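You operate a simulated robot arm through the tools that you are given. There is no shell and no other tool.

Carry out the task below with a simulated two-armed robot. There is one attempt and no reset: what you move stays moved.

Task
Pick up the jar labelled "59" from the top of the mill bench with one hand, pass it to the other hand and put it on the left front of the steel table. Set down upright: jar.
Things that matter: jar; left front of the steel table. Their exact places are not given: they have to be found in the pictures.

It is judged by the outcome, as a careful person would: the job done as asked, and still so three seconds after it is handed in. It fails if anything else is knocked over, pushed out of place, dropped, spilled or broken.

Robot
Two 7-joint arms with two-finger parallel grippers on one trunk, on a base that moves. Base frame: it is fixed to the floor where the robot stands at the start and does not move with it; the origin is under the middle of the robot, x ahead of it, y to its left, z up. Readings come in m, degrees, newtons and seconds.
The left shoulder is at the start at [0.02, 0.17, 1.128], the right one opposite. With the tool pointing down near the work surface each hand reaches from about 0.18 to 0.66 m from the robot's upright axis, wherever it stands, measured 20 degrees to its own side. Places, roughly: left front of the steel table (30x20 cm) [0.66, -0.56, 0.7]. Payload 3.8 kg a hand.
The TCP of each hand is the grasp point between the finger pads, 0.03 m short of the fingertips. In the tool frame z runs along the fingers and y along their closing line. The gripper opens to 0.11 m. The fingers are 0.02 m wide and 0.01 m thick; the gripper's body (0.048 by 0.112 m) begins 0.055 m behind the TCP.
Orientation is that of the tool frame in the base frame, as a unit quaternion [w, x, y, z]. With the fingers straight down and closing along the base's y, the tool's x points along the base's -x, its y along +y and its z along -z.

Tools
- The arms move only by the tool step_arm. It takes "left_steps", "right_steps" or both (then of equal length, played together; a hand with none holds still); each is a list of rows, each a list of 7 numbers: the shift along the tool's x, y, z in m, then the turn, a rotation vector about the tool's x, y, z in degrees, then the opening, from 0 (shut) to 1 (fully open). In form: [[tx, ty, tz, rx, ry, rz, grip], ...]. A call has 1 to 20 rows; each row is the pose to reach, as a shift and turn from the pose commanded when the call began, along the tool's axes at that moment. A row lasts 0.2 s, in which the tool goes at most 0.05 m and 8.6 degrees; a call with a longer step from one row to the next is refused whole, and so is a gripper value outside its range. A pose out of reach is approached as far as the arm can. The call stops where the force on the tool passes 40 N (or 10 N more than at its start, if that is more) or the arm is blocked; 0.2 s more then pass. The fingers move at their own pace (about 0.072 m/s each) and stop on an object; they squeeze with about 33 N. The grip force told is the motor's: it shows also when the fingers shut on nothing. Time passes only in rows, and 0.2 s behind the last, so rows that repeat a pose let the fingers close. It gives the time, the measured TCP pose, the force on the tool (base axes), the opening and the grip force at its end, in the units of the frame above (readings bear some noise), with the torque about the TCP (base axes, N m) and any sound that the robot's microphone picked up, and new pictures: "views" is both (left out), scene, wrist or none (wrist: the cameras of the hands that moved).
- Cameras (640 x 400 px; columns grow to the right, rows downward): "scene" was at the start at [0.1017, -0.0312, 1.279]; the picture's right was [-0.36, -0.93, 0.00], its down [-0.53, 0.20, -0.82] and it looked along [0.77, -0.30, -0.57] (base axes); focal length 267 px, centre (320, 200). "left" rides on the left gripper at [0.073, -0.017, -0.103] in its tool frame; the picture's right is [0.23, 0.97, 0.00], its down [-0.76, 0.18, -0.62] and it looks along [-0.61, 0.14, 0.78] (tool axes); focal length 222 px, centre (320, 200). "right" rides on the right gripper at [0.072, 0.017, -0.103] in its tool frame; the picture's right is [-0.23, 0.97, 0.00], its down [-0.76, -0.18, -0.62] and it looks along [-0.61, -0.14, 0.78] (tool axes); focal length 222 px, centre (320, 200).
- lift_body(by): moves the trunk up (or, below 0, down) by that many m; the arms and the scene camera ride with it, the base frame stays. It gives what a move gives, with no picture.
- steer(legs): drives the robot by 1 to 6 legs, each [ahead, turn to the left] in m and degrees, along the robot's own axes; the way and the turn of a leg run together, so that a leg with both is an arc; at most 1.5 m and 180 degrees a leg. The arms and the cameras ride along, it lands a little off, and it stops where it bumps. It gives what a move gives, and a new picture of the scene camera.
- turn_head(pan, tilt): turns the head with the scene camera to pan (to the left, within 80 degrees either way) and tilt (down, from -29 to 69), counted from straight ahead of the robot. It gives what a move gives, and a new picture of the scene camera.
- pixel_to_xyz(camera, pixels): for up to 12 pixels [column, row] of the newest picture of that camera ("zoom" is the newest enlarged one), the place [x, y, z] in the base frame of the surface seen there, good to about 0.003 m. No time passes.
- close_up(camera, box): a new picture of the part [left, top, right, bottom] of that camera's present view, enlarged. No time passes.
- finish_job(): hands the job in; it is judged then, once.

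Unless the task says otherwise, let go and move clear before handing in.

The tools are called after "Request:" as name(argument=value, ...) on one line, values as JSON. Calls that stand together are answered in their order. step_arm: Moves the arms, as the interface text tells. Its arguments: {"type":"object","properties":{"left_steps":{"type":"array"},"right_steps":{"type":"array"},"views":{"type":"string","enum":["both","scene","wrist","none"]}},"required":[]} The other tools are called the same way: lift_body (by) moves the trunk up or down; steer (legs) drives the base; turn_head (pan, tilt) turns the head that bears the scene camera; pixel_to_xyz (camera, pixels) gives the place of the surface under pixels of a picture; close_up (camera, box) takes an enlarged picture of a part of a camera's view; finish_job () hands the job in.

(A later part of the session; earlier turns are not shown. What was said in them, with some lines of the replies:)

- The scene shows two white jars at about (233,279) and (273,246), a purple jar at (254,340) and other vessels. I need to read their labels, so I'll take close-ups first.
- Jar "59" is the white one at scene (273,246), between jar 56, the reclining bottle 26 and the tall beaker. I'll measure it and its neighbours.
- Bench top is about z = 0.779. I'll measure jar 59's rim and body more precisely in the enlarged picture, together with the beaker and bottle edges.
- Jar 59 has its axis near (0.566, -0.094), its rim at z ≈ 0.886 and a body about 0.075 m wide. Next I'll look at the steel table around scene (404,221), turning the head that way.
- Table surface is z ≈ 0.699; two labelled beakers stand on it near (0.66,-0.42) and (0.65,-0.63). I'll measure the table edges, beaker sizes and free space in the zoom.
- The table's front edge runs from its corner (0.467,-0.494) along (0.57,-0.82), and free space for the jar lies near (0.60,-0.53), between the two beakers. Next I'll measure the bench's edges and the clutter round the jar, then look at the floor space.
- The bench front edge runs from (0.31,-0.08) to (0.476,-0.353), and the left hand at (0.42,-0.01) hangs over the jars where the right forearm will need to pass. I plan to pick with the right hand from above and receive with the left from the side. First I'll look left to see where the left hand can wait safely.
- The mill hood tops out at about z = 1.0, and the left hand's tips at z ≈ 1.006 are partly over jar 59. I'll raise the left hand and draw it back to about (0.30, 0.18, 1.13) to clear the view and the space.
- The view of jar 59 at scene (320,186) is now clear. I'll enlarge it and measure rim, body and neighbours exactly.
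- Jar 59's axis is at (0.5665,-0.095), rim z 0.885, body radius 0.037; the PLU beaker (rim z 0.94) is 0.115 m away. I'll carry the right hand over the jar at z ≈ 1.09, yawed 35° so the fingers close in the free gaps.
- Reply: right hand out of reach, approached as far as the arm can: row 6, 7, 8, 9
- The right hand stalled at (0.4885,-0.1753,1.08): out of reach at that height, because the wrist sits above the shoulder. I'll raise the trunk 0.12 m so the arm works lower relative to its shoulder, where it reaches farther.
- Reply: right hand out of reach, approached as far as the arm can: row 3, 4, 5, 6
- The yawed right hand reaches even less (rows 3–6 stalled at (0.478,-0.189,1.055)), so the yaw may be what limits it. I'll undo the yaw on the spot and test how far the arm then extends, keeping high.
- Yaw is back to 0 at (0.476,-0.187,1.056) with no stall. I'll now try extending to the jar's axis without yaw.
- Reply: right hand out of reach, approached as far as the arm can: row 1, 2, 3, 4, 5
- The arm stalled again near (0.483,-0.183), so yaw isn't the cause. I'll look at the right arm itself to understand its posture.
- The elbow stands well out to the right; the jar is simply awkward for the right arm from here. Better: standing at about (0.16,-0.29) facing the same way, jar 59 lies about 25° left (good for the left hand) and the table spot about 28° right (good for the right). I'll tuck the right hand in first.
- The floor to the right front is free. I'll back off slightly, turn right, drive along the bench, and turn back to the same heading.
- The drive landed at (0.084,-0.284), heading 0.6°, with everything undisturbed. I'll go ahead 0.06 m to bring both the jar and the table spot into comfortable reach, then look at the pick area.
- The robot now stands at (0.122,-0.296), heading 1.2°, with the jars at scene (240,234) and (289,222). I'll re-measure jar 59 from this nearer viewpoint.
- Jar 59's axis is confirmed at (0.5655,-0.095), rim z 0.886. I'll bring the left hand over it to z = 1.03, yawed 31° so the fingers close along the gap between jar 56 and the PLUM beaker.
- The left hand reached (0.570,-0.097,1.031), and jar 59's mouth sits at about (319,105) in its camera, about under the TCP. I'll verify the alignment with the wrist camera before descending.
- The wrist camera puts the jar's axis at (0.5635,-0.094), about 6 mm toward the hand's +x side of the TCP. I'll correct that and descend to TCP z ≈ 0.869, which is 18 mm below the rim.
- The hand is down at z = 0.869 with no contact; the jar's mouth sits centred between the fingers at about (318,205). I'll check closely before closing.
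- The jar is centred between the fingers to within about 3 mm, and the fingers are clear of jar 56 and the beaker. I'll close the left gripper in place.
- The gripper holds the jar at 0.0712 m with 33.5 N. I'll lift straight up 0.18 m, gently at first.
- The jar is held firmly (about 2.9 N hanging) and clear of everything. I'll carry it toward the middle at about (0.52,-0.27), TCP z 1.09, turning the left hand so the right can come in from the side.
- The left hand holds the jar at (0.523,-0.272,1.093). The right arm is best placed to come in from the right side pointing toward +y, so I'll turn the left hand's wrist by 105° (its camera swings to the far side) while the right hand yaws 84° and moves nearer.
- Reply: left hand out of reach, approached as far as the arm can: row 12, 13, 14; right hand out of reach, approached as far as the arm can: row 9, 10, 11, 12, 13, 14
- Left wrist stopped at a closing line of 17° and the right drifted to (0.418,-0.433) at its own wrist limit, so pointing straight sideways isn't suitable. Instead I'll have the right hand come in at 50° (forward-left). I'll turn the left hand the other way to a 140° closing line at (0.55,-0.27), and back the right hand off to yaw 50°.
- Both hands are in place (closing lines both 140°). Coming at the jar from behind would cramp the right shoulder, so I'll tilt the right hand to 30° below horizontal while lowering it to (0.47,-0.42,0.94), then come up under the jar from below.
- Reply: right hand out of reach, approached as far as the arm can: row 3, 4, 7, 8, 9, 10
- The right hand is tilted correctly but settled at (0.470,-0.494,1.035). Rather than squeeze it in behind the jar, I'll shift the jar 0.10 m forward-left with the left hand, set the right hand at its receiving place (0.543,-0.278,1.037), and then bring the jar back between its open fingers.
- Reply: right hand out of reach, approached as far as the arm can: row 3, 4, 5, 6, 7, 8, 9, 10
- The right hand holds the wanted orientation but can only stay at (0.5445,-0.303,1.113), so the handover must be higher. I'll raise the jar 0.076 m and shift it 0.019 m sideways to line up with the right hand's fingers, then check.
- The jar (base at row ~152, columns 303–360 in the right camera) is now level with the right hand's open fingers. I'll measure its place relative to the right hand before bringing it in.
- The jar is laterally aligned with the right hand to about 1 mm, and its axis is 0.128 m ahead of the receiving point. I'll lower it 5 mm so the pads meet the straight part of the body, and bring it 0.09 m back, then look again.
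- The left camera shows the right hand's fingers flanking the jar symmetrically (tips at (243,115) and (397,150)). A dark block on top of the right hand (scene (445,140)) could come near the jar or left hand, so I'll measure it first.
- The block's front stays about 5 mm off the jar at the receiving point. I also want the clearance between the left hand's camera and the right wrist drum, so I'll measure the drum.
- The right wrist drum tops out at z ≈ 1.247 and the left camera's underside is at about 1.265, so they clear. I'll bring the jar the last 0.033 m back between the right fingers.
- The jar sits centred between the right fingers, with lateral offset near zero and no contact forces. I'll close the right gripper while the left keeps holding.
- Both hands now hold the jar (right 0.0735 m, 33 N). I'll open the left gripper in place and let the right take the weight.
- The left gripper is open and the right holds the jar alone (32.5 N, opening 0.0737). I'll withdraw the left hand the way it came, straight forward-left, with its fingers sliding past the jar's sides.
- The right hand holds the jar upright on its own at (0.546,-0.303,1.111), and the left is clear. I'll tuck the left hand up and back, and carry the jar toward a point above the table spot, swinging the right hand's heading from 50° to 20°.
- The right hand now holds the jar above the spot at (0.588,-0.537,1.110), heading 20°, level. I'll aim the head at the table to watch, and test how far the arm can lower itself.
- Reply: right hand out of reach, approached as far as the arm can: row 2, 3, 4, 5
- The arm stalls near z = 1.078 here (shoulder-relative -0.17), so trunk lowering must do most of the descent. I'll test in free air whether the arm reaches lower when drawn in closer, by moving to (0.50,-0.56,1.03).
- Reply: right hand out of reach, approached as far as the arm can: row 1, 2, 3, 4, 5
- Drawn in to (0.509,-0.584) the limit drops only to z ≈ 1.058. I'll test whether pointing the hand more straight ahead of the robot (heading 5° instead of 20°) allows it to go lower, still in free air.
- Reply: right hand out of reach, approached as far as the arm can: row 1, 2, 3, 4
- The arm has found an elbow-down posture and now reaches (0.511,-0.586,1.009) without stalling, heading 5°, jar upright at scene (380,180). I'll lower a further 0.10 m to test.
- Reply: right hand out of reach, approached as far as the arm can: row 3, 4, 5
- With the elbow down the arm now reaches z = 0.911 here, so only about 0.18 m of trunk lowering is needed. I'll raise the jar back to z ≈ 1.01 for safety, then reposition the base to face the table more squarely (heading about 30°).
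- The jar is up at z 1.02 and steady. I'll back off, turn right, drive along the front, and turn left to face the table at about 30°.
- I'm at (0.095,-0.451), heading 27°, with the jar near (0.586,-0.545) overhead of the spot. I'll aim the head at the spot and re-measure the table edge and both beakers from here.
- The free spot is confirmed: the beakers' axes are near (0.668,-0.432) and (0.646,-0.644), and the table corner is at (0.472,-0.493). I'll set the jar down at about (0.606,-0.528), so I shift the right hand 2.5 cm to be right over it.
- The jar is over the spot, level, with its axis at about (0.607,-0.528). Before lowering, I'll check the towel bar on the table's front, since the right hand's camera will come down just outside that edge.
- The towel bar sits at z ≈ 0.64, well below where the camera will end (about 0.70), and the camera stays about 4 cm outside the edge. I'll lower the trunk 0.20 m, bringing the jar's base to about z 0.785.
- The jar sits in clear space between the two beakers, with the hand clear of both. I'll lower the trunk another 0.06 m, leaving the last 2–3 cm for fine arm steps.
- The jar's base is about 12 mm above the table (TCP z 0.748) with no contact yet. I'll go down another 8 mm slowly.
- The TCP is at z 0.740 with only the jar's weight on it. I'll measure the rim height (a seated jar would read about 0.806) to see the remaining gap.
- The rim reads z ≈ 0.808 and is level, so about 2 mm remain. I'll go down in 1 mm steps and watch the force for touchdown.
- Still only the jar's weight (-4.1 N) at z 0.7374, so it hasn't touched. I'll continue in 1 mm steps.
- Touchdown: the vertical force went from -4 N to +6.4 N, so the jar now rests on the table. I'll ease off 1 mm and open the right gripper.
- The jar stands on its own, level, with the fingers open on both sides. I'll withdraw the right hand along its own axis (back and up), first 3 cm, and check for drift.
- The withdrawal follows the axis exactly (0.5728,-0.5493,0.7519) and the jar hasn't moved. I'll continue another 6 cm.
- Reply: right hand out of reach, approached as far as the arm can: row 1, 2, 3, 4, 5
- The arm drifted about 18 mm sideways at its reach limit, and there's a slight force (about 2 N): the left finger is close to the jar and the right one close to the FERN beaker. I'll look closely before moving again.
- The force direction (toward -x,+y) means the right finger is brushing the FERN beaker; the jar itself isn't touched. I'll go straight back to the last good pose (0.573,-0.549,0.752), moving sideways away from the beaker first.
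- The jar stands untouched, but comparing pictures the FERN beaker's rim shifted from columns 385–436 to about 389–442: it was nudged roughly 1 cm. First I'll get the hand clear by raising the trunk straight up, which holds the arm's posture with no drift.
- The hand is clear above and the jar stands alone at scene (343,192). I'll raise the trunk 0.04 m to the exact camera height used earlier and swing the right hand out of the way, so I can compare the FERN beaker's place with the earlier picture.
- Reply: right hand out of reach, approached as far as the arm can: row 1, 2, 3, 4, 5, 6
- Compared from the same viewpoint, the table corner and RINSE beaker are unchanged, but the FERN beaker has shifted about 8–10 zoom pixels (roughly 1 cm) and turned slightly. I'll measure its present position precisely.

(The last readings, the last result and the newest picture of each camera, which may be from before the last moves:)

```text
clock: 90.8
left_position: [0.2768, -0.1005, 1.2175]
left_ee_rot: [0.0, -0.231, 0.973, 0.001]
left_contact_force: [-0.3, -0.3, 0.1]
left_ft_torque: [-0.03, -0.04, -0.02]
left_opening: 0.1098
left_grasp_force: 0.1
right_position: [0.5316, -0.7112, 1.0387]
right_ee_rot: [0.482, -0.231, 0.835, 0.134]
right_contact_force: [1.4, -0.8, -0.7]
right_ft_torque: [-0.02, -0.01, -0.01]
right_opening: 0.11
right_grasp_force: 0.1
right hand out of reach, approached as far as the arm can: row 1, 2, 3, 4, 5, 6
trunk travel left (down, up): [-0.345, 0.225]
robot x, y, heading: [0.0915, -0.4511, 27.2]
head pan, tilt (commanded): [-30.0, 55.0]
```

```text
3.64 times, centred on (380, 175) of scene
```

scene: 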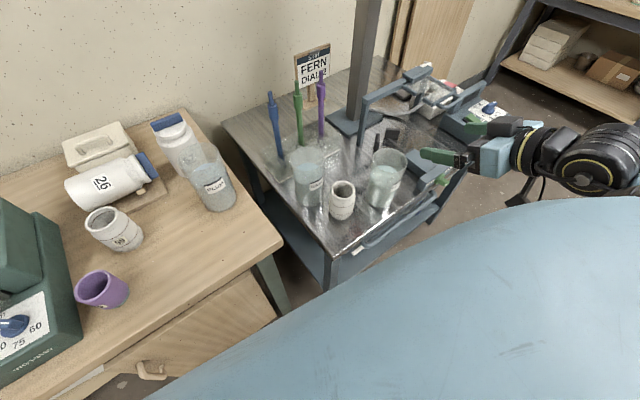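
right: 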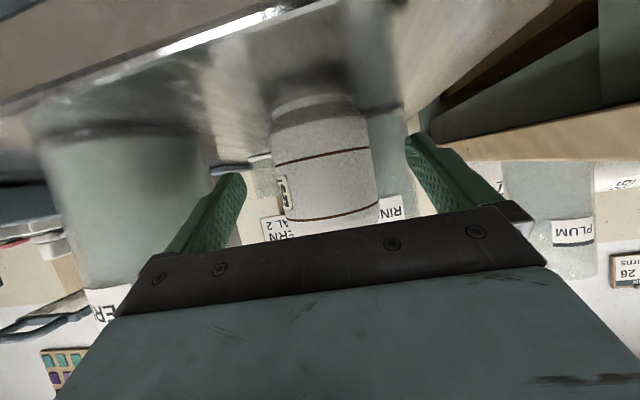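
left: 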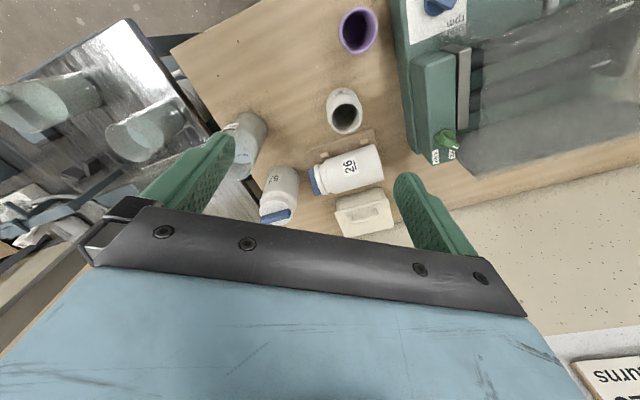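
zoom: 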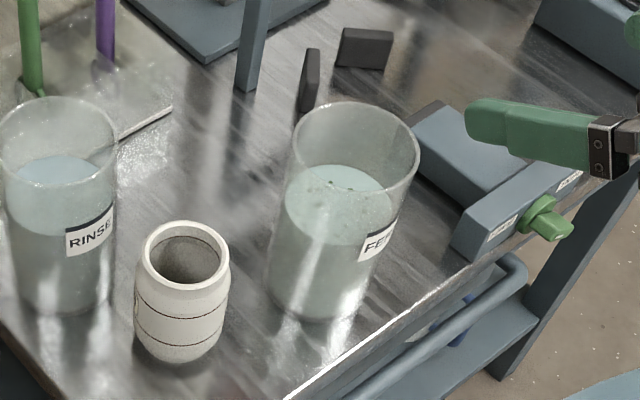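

The FERN beaker is upright at about (0.647,-0.644), moved about 1 cm from where it was. A careful person would slide it back, so I'll check whether there is room for a closed fingertip on its right side by measuring the vise block beside it.

Request:
pixel_to_xyz(camera="zoom", pixels=[[412, 125], [430, 180], [455, 245], [465, 215], [500, 200], [490, 250], [450, 150], [385, 290], [400, 270], [410, 230], [430, 250], [545, 205]])

Request:
pixel_to_xyz(camera="zoom", pixels=[[312, 318], [285, 305], [345, 310], [272, 280], [365, 290], [290, 260], [330, 270], [300, 300], [182, 358], [150, 340], [215, 340], [182, 230]])

```text
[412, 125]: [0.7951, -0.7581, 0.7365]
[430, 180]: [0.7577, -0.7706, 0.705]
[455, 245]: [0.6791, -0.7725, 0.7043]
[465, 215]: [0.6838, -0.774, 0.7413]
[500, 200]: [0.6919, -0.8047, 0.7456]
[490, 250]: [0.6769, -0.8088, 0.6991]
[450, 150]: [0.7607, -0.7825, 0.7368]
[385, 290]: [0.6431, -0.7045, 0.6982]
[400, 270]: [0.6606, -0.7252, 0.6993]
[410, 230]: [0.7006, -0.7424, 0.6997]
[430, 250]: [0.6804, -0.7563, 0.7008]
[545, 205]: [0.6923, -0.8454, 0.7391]
```

```text
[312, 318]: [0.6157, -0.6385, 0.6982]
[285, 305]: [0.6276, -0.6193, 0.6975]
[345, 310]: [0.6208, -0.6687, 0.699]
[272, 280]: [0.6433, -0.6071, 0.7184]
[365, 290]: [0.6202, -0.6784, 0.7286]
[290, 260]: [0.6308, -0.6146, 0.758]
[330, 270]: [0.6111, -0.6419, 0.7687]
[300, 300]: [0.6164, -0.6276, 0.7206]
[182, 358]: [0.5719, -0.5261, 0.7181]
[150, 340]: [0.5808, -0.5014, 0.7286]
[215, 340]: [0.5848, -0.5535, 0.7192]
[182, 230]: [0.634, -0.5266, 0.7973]
```

There's about 9 cm of free table between the FERN beaker and the vise, enough for a closed fingertip. I'll test high in free air (z ≈ 1.0) whether the arm can hold the needed pose to the beaker's right with the gripper shut; the trunk can then lower it rigidly.

Request:
step_arm(right_steps=[[-0.0059, -0.0179, 0.031, 0, 0, 0, 0], [-0.0118, -0.0358, 0.062, 0, 0, 0, 0], [-0.0176, -0.0537, 0.093, 0, 0, 0, 0], [-0.0235, -0.0716, 0.124, 0, 0, 0, 0], [-0.0235, -0.0716, 0.124, 0, 0, 0, 0], [-0.0235, -0.0716, 0.124, 0, 0, 0, 0]], views="scene")

```text
clock: 92.2
left_position: [0.2769, -0.1004, 1.2173]
left_ee_rot: [0.0, -0.23, 0.973, 0.0]
left_contact_force: [-0.7, 0.1, 0.0]
left_ft_torque: [-0.03, -0.01, -0.02]
left_opening: 0.1102
left_grasp_force: 0.1
right_position: [0.673, -0.7084, 0.9964]
right_ee_rot: [0.482, -0.232, 0.834, 0.135]
right_contact_force: [1.0, 0.0, -0.7]
right_ft_torque: [-0.01, -0.02, -0.03]
right_opening: 0.0
right_grasp_force: 33.1
trunk travel left (down, up): [-0.345, 0.225]
robot x, y, heading: [0.0904, -0.448, 27.2]
head pan, tilt (commanded): [-30.0, 55.0]
```

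scene: 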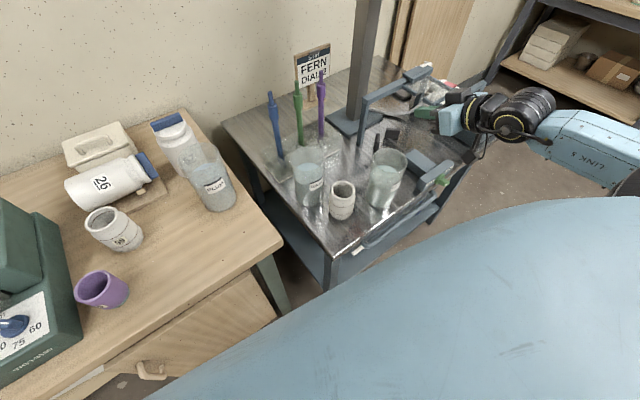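

The arm holds (0.673,-0.708,0.996) there without stalling. Still in the air, I'll back it 8 mm, raise it 16 mm, and rehearse the sideways 28 mm push and return to be sure there's no drift.

Request:
step_arm(right_steps=[[-0.0094, 0, -0.0147, 0, 0, 0, 0], [-0.0094, 0.014, -0.0147, 0, 0, 0, 0], [-0.0094, 0.028, -0.0147, 0, 0, 0, 0], [-0.0094, 0.028, -0.0147, 0, 0, 0, 0]], views="none")

Request:
step_arm(right_steps=[[0, -0.014, 0, 0, 0, 0, 0], [0, -0.028, 0, 0, 0, 0, 0], [0, -0.028, 0, 0, 0, 0, 0]], views="none")

```text
clock: 93.2
left_position: [0.2761, -0.1008, 1.2167]
left_ee_rot: [0.001, -0.231, 0.973, 0.0]
left_contact_force: [0.5, -0.4, -0.2]
left_ft_torque: [-0.03, 0.04, -0.01]
left_opening: 0.1101
left_grasp_force: 0.1
right_position: [0.6523, -0.6893, 1.0123]
right_ee_rot: [0.482, -0.232, 0.834, 0.134]
right_contact_force: [-0.6, 0.2, 0.5]
right_ft_torque: [0.01, -0.01, -0.01]
right_opening: 0.0
right_grasp_force: 32.9
trunk travel left (down, up): [-0.345, 0.225]
robot x, y, heading: [0.0936, -0.4483, 27.3]
head pan, tilt (commanded): [-30.0, 55.0]
```

```text
clock: 94.0
left_position: [0.2767, -0.1013, 1.2179]
left_ee_rot: [0.0, -0.231, 0.973, -0.001]
left_contact_force: [-0.9, 0.3, 0.5]
left_ft_torque: [-0.01, -0.03, -0.01]
left_opening: 0.1099
left_grasp_force: 0.1
right_position: [0.6661, -0.7111, 1.0121]
right_ee_rot: [0.482, -0.231, 0.835, 0.133]
right_contact_force: [-0.2, 0.0, -0.5]
right_ft_torque: [0.04, 0.02, -0.01]
right_opening: 0.0
right_grasp_force: 32.7
trunk travel left (down, up): [-0.345, 0.225]
robot x, y, heading: [0.0888, -0.4475, 27.2]
head pan, tilt (commanded): [-30.0, 55.0]
```

The rehearsal was exact with no drift, and the closed tip at (0.688,-0.698) would pass about 1.1–1.5 cm from the beaker. I'll lower the trunk 0.15 m and look before going lower.

Request:
lift_body(by=-0.15)

Request:
turn_head(pan=-35, tilt=50)

Request:
close_up(camera="scene", box=[320, 80, 500, 230])

```text
clock: 95.7
left_position: [0.2763, -0.1012, 1.0665]
left_ee_rot: [-0.001, -0.23, 0.973, 0.001]
left_contact_force: [0.2, 0.3, -0.8]
left_ft_torque: [0.01, 0.0, -0.01]
left_opening: 0.1103
left_grasp_force: 0.1
right_position: [0.6659, -0.7114, 0.8627]
right_ee_rot: [0.482, -0.232, 0.834, 0.135]
right_contact_force: [-0.1, -0.7, 0.5]
right_ft_torque: [0.01, -0.01, -0.02]
right_opening: 0.0
right_grasp_force: 33.1
trunk travel left (down, up): [-0.195, 0.375]
robot x, y, heading: [0.094, -0.4475, 27.0]
head pan, tilt (commanded): [-30.0, 55.0]
```

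```text
clock: 96.4
left_position: [0.2763, -0.1002, 1.0676]
left_ee_rot: [0.0, -0.231, 0.973, 0.0]
left_contact_force: [0.0, -0.7, 0.3]
left_ft_torque: [-0.01, 0.0, 0.0]
left_opening: 0.1098
left_grasp_force: 0.1
right_position: [0.6652, -0.7127, 0.8622]
right_ee_rot: [0.482, -0.231, 0.835, 0.134]
right_contact_force: [-0.1, -0.7, 0.1]
right_ft_torque: [0.05, -0.02, -0.01]
right_opening: 0.0
right_grasp_force: 33.2
trunk travel left (down, up): [-0.195, 0.375]
robot x, y, heading: [0.0945, -0.4485, 26.9]
head pan, tilt (commanded): [-35.0, 50.0]
```

scene: 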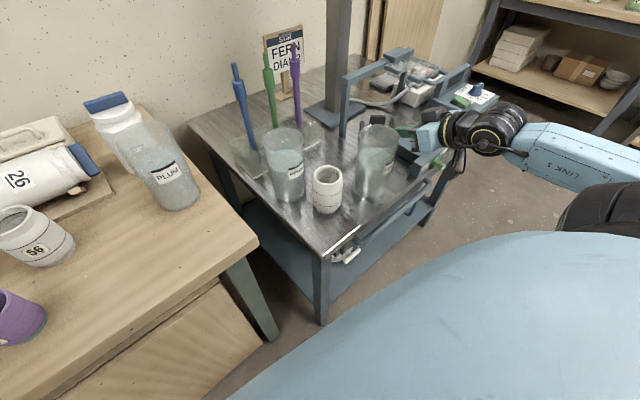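

```text
2.67 times, centred on (410, 155) of scene
```

zoom: 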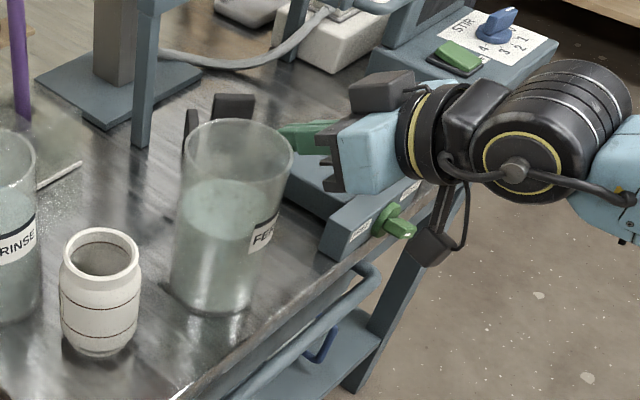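

The closed fingers are just right of the FERN beaker, and the hand body will stay about 1.4 cm above the vise top (0.746). I'll lower the remaining 0.11 m and return the head to the reference view.

Request:
lift_body(by=-0.11)

Request:
turn_head(pan=-30, tilt=50)

Request:
close_up(camera="scene", box=[310, 70, 470, 220])

```text
clock: 97.8
left_position: [0.277, -0.1011, 0.9579]
left_ee_rot: [0.0, -0.231, 0.973, 0.0]
left_contact_force: [0.0, -1.0, -1.1]
left_ft_torque: [0.03, 0.03, 0.0]
left_opening: 0.1103
left_grasp_force: 0.1
right_position: [0.6659, -0.7123, 0.7521]
right_ee_rot: [0.482, -0.231, 0.835, 0.133]
right_contact_force: [0.2, -0.1, -0.8]
right_ft_torque: [-0.01, 0.04, -0.02]
right_opening: 0.0
right_grasp_force: 32.8
trunk travel left (down, up): [-0.085, 0.485]
robot x, y, heading: [0.0947, -0.4485, 27.3]
head pan, tilt (commanded): [-35.0, 50.0]
```

```text
clock: 98.5
left_position: [0.2765, -0.1007, 0.9579]
left_ee_rot: [0.0, -0.231, 0.973, 0.0]
left_contact_force: [0.9, 0.1, 0.5]
left_ft_torque: [0.03, -0.01, 0.04]
left_opening: 0.1098
left_grasp_force: 0.1
right_position: [0.665, -0.711, 0.7519]
right_ee_rot: [0.482, -0.232, 0.834, 0.134]
right_contact_force: [1.0, 0.1, -0.3]
right_ft_torque: [-0.02, 0.01, -0.02]
right_opening: 0.0
right_grasp_force: 32.9
trunk travel left (down, up): [-0.085, 0.485]
robot x, y, heading: [0.0915, -0.448, 27.1]
head pan, tilt (commanded): [-30.0, 50.0]
```

scene: 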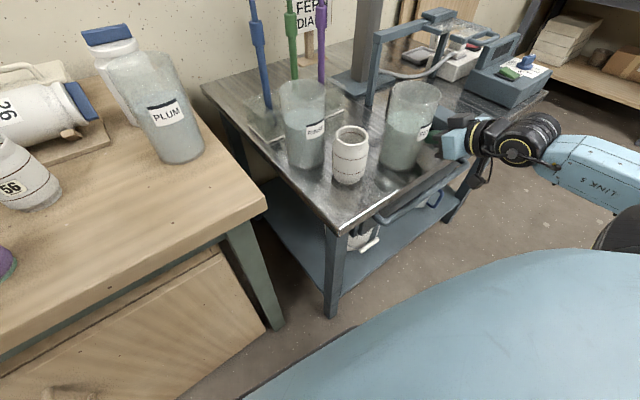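

```text
2.67 times, centred on (390, 145) of scene
```

zoom: 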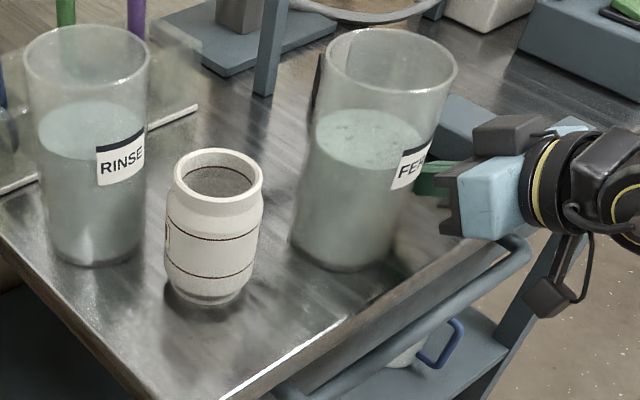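

The hand is beside the FERN beaker at fingertip height 0.737 with no contact, and this is the same camera pose as before the nudge (rim then at columns 385–436, now 391–442). I'll move 13 mm toward it first, then continue in small steps.

Request:
step_arm(right_steps=[[0, 0.005, 0, 0, 0, 0, 0], [0, 0.01, 0, 0, 0, 0, 0], [0, 0.013, 0, 0, 0, 0, 0]], views="scene")

Request:
close_up(camera="scene", box=[310, 70, 470, 220])

```text
clock: 99.3
left_position: [0.275, -0.1012, 0.9574]
left_ee_rot: [0.0, -0.23, 0.973, 0.0]
left_contact_force: [-0.6, -0.1, 0.1]
left_ft_torque: [0.0, -0.02, 0.01]
left_opening: 0.1099
left_grasp_force: 0.1
right_position: [0.6592, -0.7025, 0.7534]
right_ee_rot: [0.483, -0.232, 0.833, 0.135]
right_contact_force: [2.2, -2.8, 1.7]
right_ft_torque: [0.06, -0.07, -0.09]
right_opening: 0.0
right_grasp_force: 33.3
trunk travel left (down, up): [-0.085, 0.485]
robot x, y, heading: [0.0923, -0.4494, 27.0]
head pan, tilt (commanded): [-30.0, 50.0]
```

scene: 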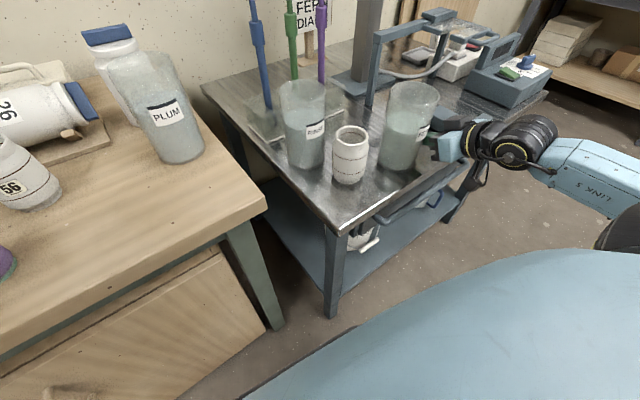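

```text
2.67 times, centred on (390, 145) of scene
```

zoom: 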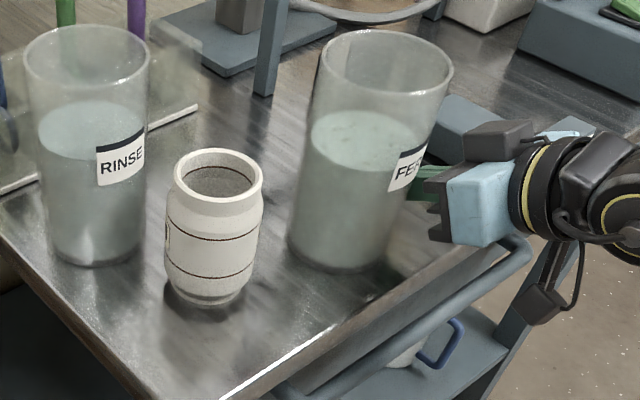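

The fingertip has met the beaker (about 4 N) and it slides smoothly, upright; its rim's right edge went from zoom column 458 to 454, target about 442. I'll push 5 mm more.

Request:
step_arm(right_steps=[[0, 0.002, 0, 0, 0, 0, 0], [0, 0.0035, 0, 0, 0, 0, 0], [0, 0.005, 0, 0, 0, 0, 0]], views="none")

Request:
close_up(camera="scene", box=[310, 70, 470, 220])

```text
clock: 100.1
left_position: [0.2764, -0.1003, 0.9578]
left_ee_rot: [0.0, -0.231, 0.973, 0.0]
left_contact_force: [0.8, -0.1, 0.0]
left_ft_torque: [0.03, 0.02, 0.01]
left_opening: 0.11
left_grasp_force: 0.0
right_position: [0.6571, -0.6972, 0.7523]
right_ee_rot: [0.482, -0.231, 0.835, 0.134]
right_contact_force: [1.5, -2.6, 0.6]
right_ft_torque: [0.01, 0.02, -0.02]
right_opening: 0.0
right_grasp_force: 32.6
trunk travel left (down, up): [-0.085, 0.485]
robot x, y, heading: [0.0918, -0.4494, 27.1]
head pan, tilt (commanded): [-30.0, 50.0]
```

```text
2.67 times, centred on (390, 145) of scene
```

zoom: 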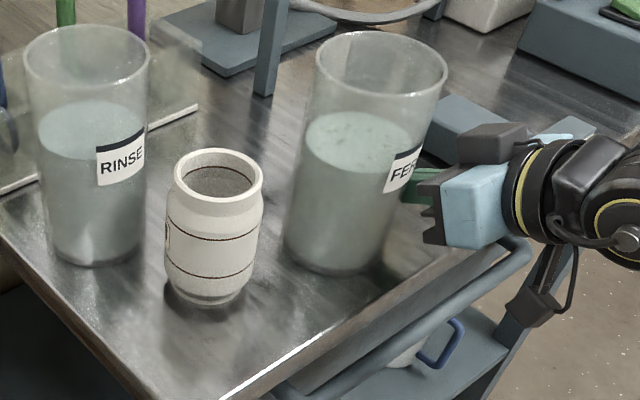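

The rim is now at zoom columns 313–448 (target about 307–442), still upright. I'll push another 4.5 mm.

Request:
step_arm(right_steps=[[0, 0.0015, 0, 0, 0, 0, 0], [0, 0.003, 0, 0, 0, 0, 0], [0, 0.0045, 0, 0, 0, 0, 0]], views="none")

Request:
close_up(camera="scene", box=[290, 90, 430, 220])

```text
clock: 100.9
left_position: [0.2766, -0.1002, 0.9583]
left_ee_rot: [0.0, -0.231, 0.973, 0.0]
left_contact_force: [0.5, -0.9, 0.0]
left_ft_torque: [0.0, 0.03, -0.01]
left_opening: 0.1099
left_grasp_force: 0.2
right_position: [0.6547, -0.6918, 0.7522]
right_ee_rot: [0.481, -0.232, 0.835, 0.134]
right_contact_force: [0.5, -2.3, -0.6]
right_ft_torque: [0.01, -0.02, -0.03]
right_opening: 0.0001
right_grasp_force: 33.0
trunk travel left (down, up): [-0.085, 0.485]
robot x, y, heading: [0.0929, -0.45, 27.2]
head pan, tilt (commanded): [-30.0, 50.0]
```

```text
3.08 times, centred on (360, 155) of scene
```

zoom: 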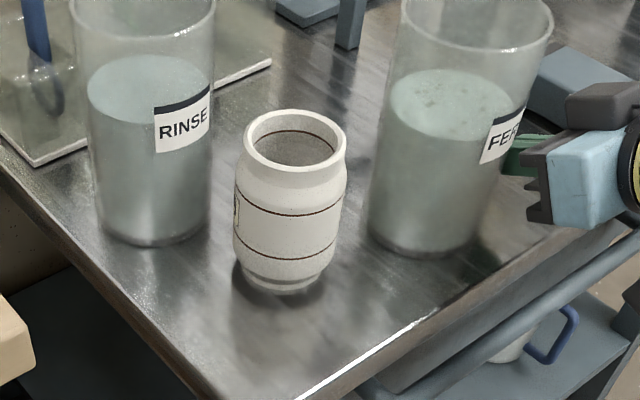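

Against the earlier identical view, the FERN beaker's rim (left ~400, right 553) and liquid line now match its original place. I'll draw the hand back to the right, away from it, and then raise the trunk.

Request:
step_arm(right_steps=[[0, -0.006, 0, 0, 0, 0, 0], [0, -0.014, 0, 0, 0, 0, 0], [0, -0.0225, 0, 0, 0, 0, 0], [0, -0.0225, 0, 0, 0, 0, 0]], views="none")

Request:
lift_body(by=0.26)

Request:
turn_head(pan=-30, tilt=55)

Request:
close_up(camera="scene", box=[310, 170, 450, 290])

```text
clock: 101.9
left_position: [0.2764, -0.1009, 0.9579]
left_ee_rot: [-0.001, -0.232, 0.973, 0.001]
left_contact_force: [-0.4, 0.0, 0.4]
left_ft_torque: [0.03, -0.01, 0.02]
left_opening: 0.1101
left_grasp_force: 0.0
right_position: [0.6655, -0.7137, 0.751]
right_ee_rot: [0.481, -0.233, 0.835, 0.135]
right_contact_force: [-0.2, -0.8, 0.0]
right_ft_torque: [-0.03, 0.0, 0.02]
right_opening: 0.0002
right_grasp_force: 32.3
trunk travel left (down, up): [-0.085, 0.485]
robot x, y, heading: [0.093, -0.4503, 27.2]
head pan, tilt (commanded): [-30.0, 50.0]
```

```text
clock: 104.5
left_position: [0.2763, -0.1004, 1.2177]
left_ee_rot: [0.0, -0.231, 0.973, 0.0]
left_contact_force: [0.7, 0.1, 0.1]
left_ft_torque: [-0.01, 0.03, -0.01]
left_opening: 0.11
left_grasp_force: 0.1
right_position: [0.6658, -0.714, 1.0113]
right_ee_rot: [0.482, -0.232, 0.834, 0.134]
right_contact_force: [0.5, 0.4, 1.1]
right_ft_torque: [-0.01, -0.02, -0.01]
right_opening: 0.0
right_grasp_force: 33.4
trunk travel left (down, up): [-0.345, 0.225]
robot x, y, heading: [0.0925, -0.4495, 27.1]
head pan, tilt (commanded): [-30.0, 50.0]
```

```text
clock: 105.2
left_position: [0.2754, -0.1012, 1.218]
left_ee_rot: [0.0, -0.231, 0.973, -0.001]
left_contact_force: [0.3, -0.1, -0.2]
left_ft_torque: [0.01, 0.02, 0.01]
left_opening: 0.1102
left_grasp_force: 0.0
right_position: [0.6648, -0.7136, 1.0105]
right_ee_rot: [0.481, -0.233, 0.835, 0.135]
right_contact_force: [-0.1, 0.1, 0.7]
right_ft_torque: [0.0, 0.0, 0.01]
right_opening: 0.0
right_grasp_force: 32.9
trunk travel left (down, up): [-0.345, 0.225]
robot x, y, heading: [0.0949, -0.4483, 27.2]
head pan, tilt (commanded): [-30.0, 55.0]
```

scene: 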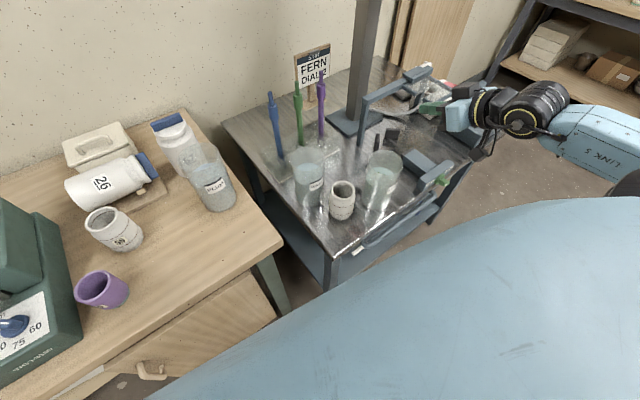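

```text
3.33 times, centred on (380, 230) of scene
```

zoom: 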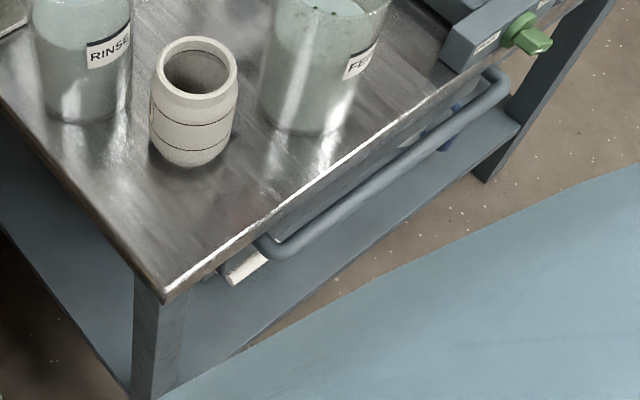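

The FERN beaker's base is back where it was in the earlier picture, to within 1–2 zoom pixels. Jar 59 stands upright at about (0.607,-0.528) on the table's left front, both hands are empty and clear, and nothing else has moved. I'll hand the job in.

Request:
finish_job()

```text
The job is handed in.
```

Jar 59 is standing upright on the left front of the steel table, at about (0.607, -0.528). I picked it up from the mill bench with the left hand and passed it to the right hand in the air. The right hand set it down and let go, and both hands were clear when I handed in.

**FERN beaker nudged:** while pulling back, the right hand drifted sideways and pushed the beaker labelled FERN about 1 cm. I slid it back with a closed fingertip. Against pictures taken before the nudge, its base is back in place to within a few millimetres. It is still turned slightly from how it stood, as its label shows.

The beaker stayed upright with no sign of a spill, and I saw no other object moved.
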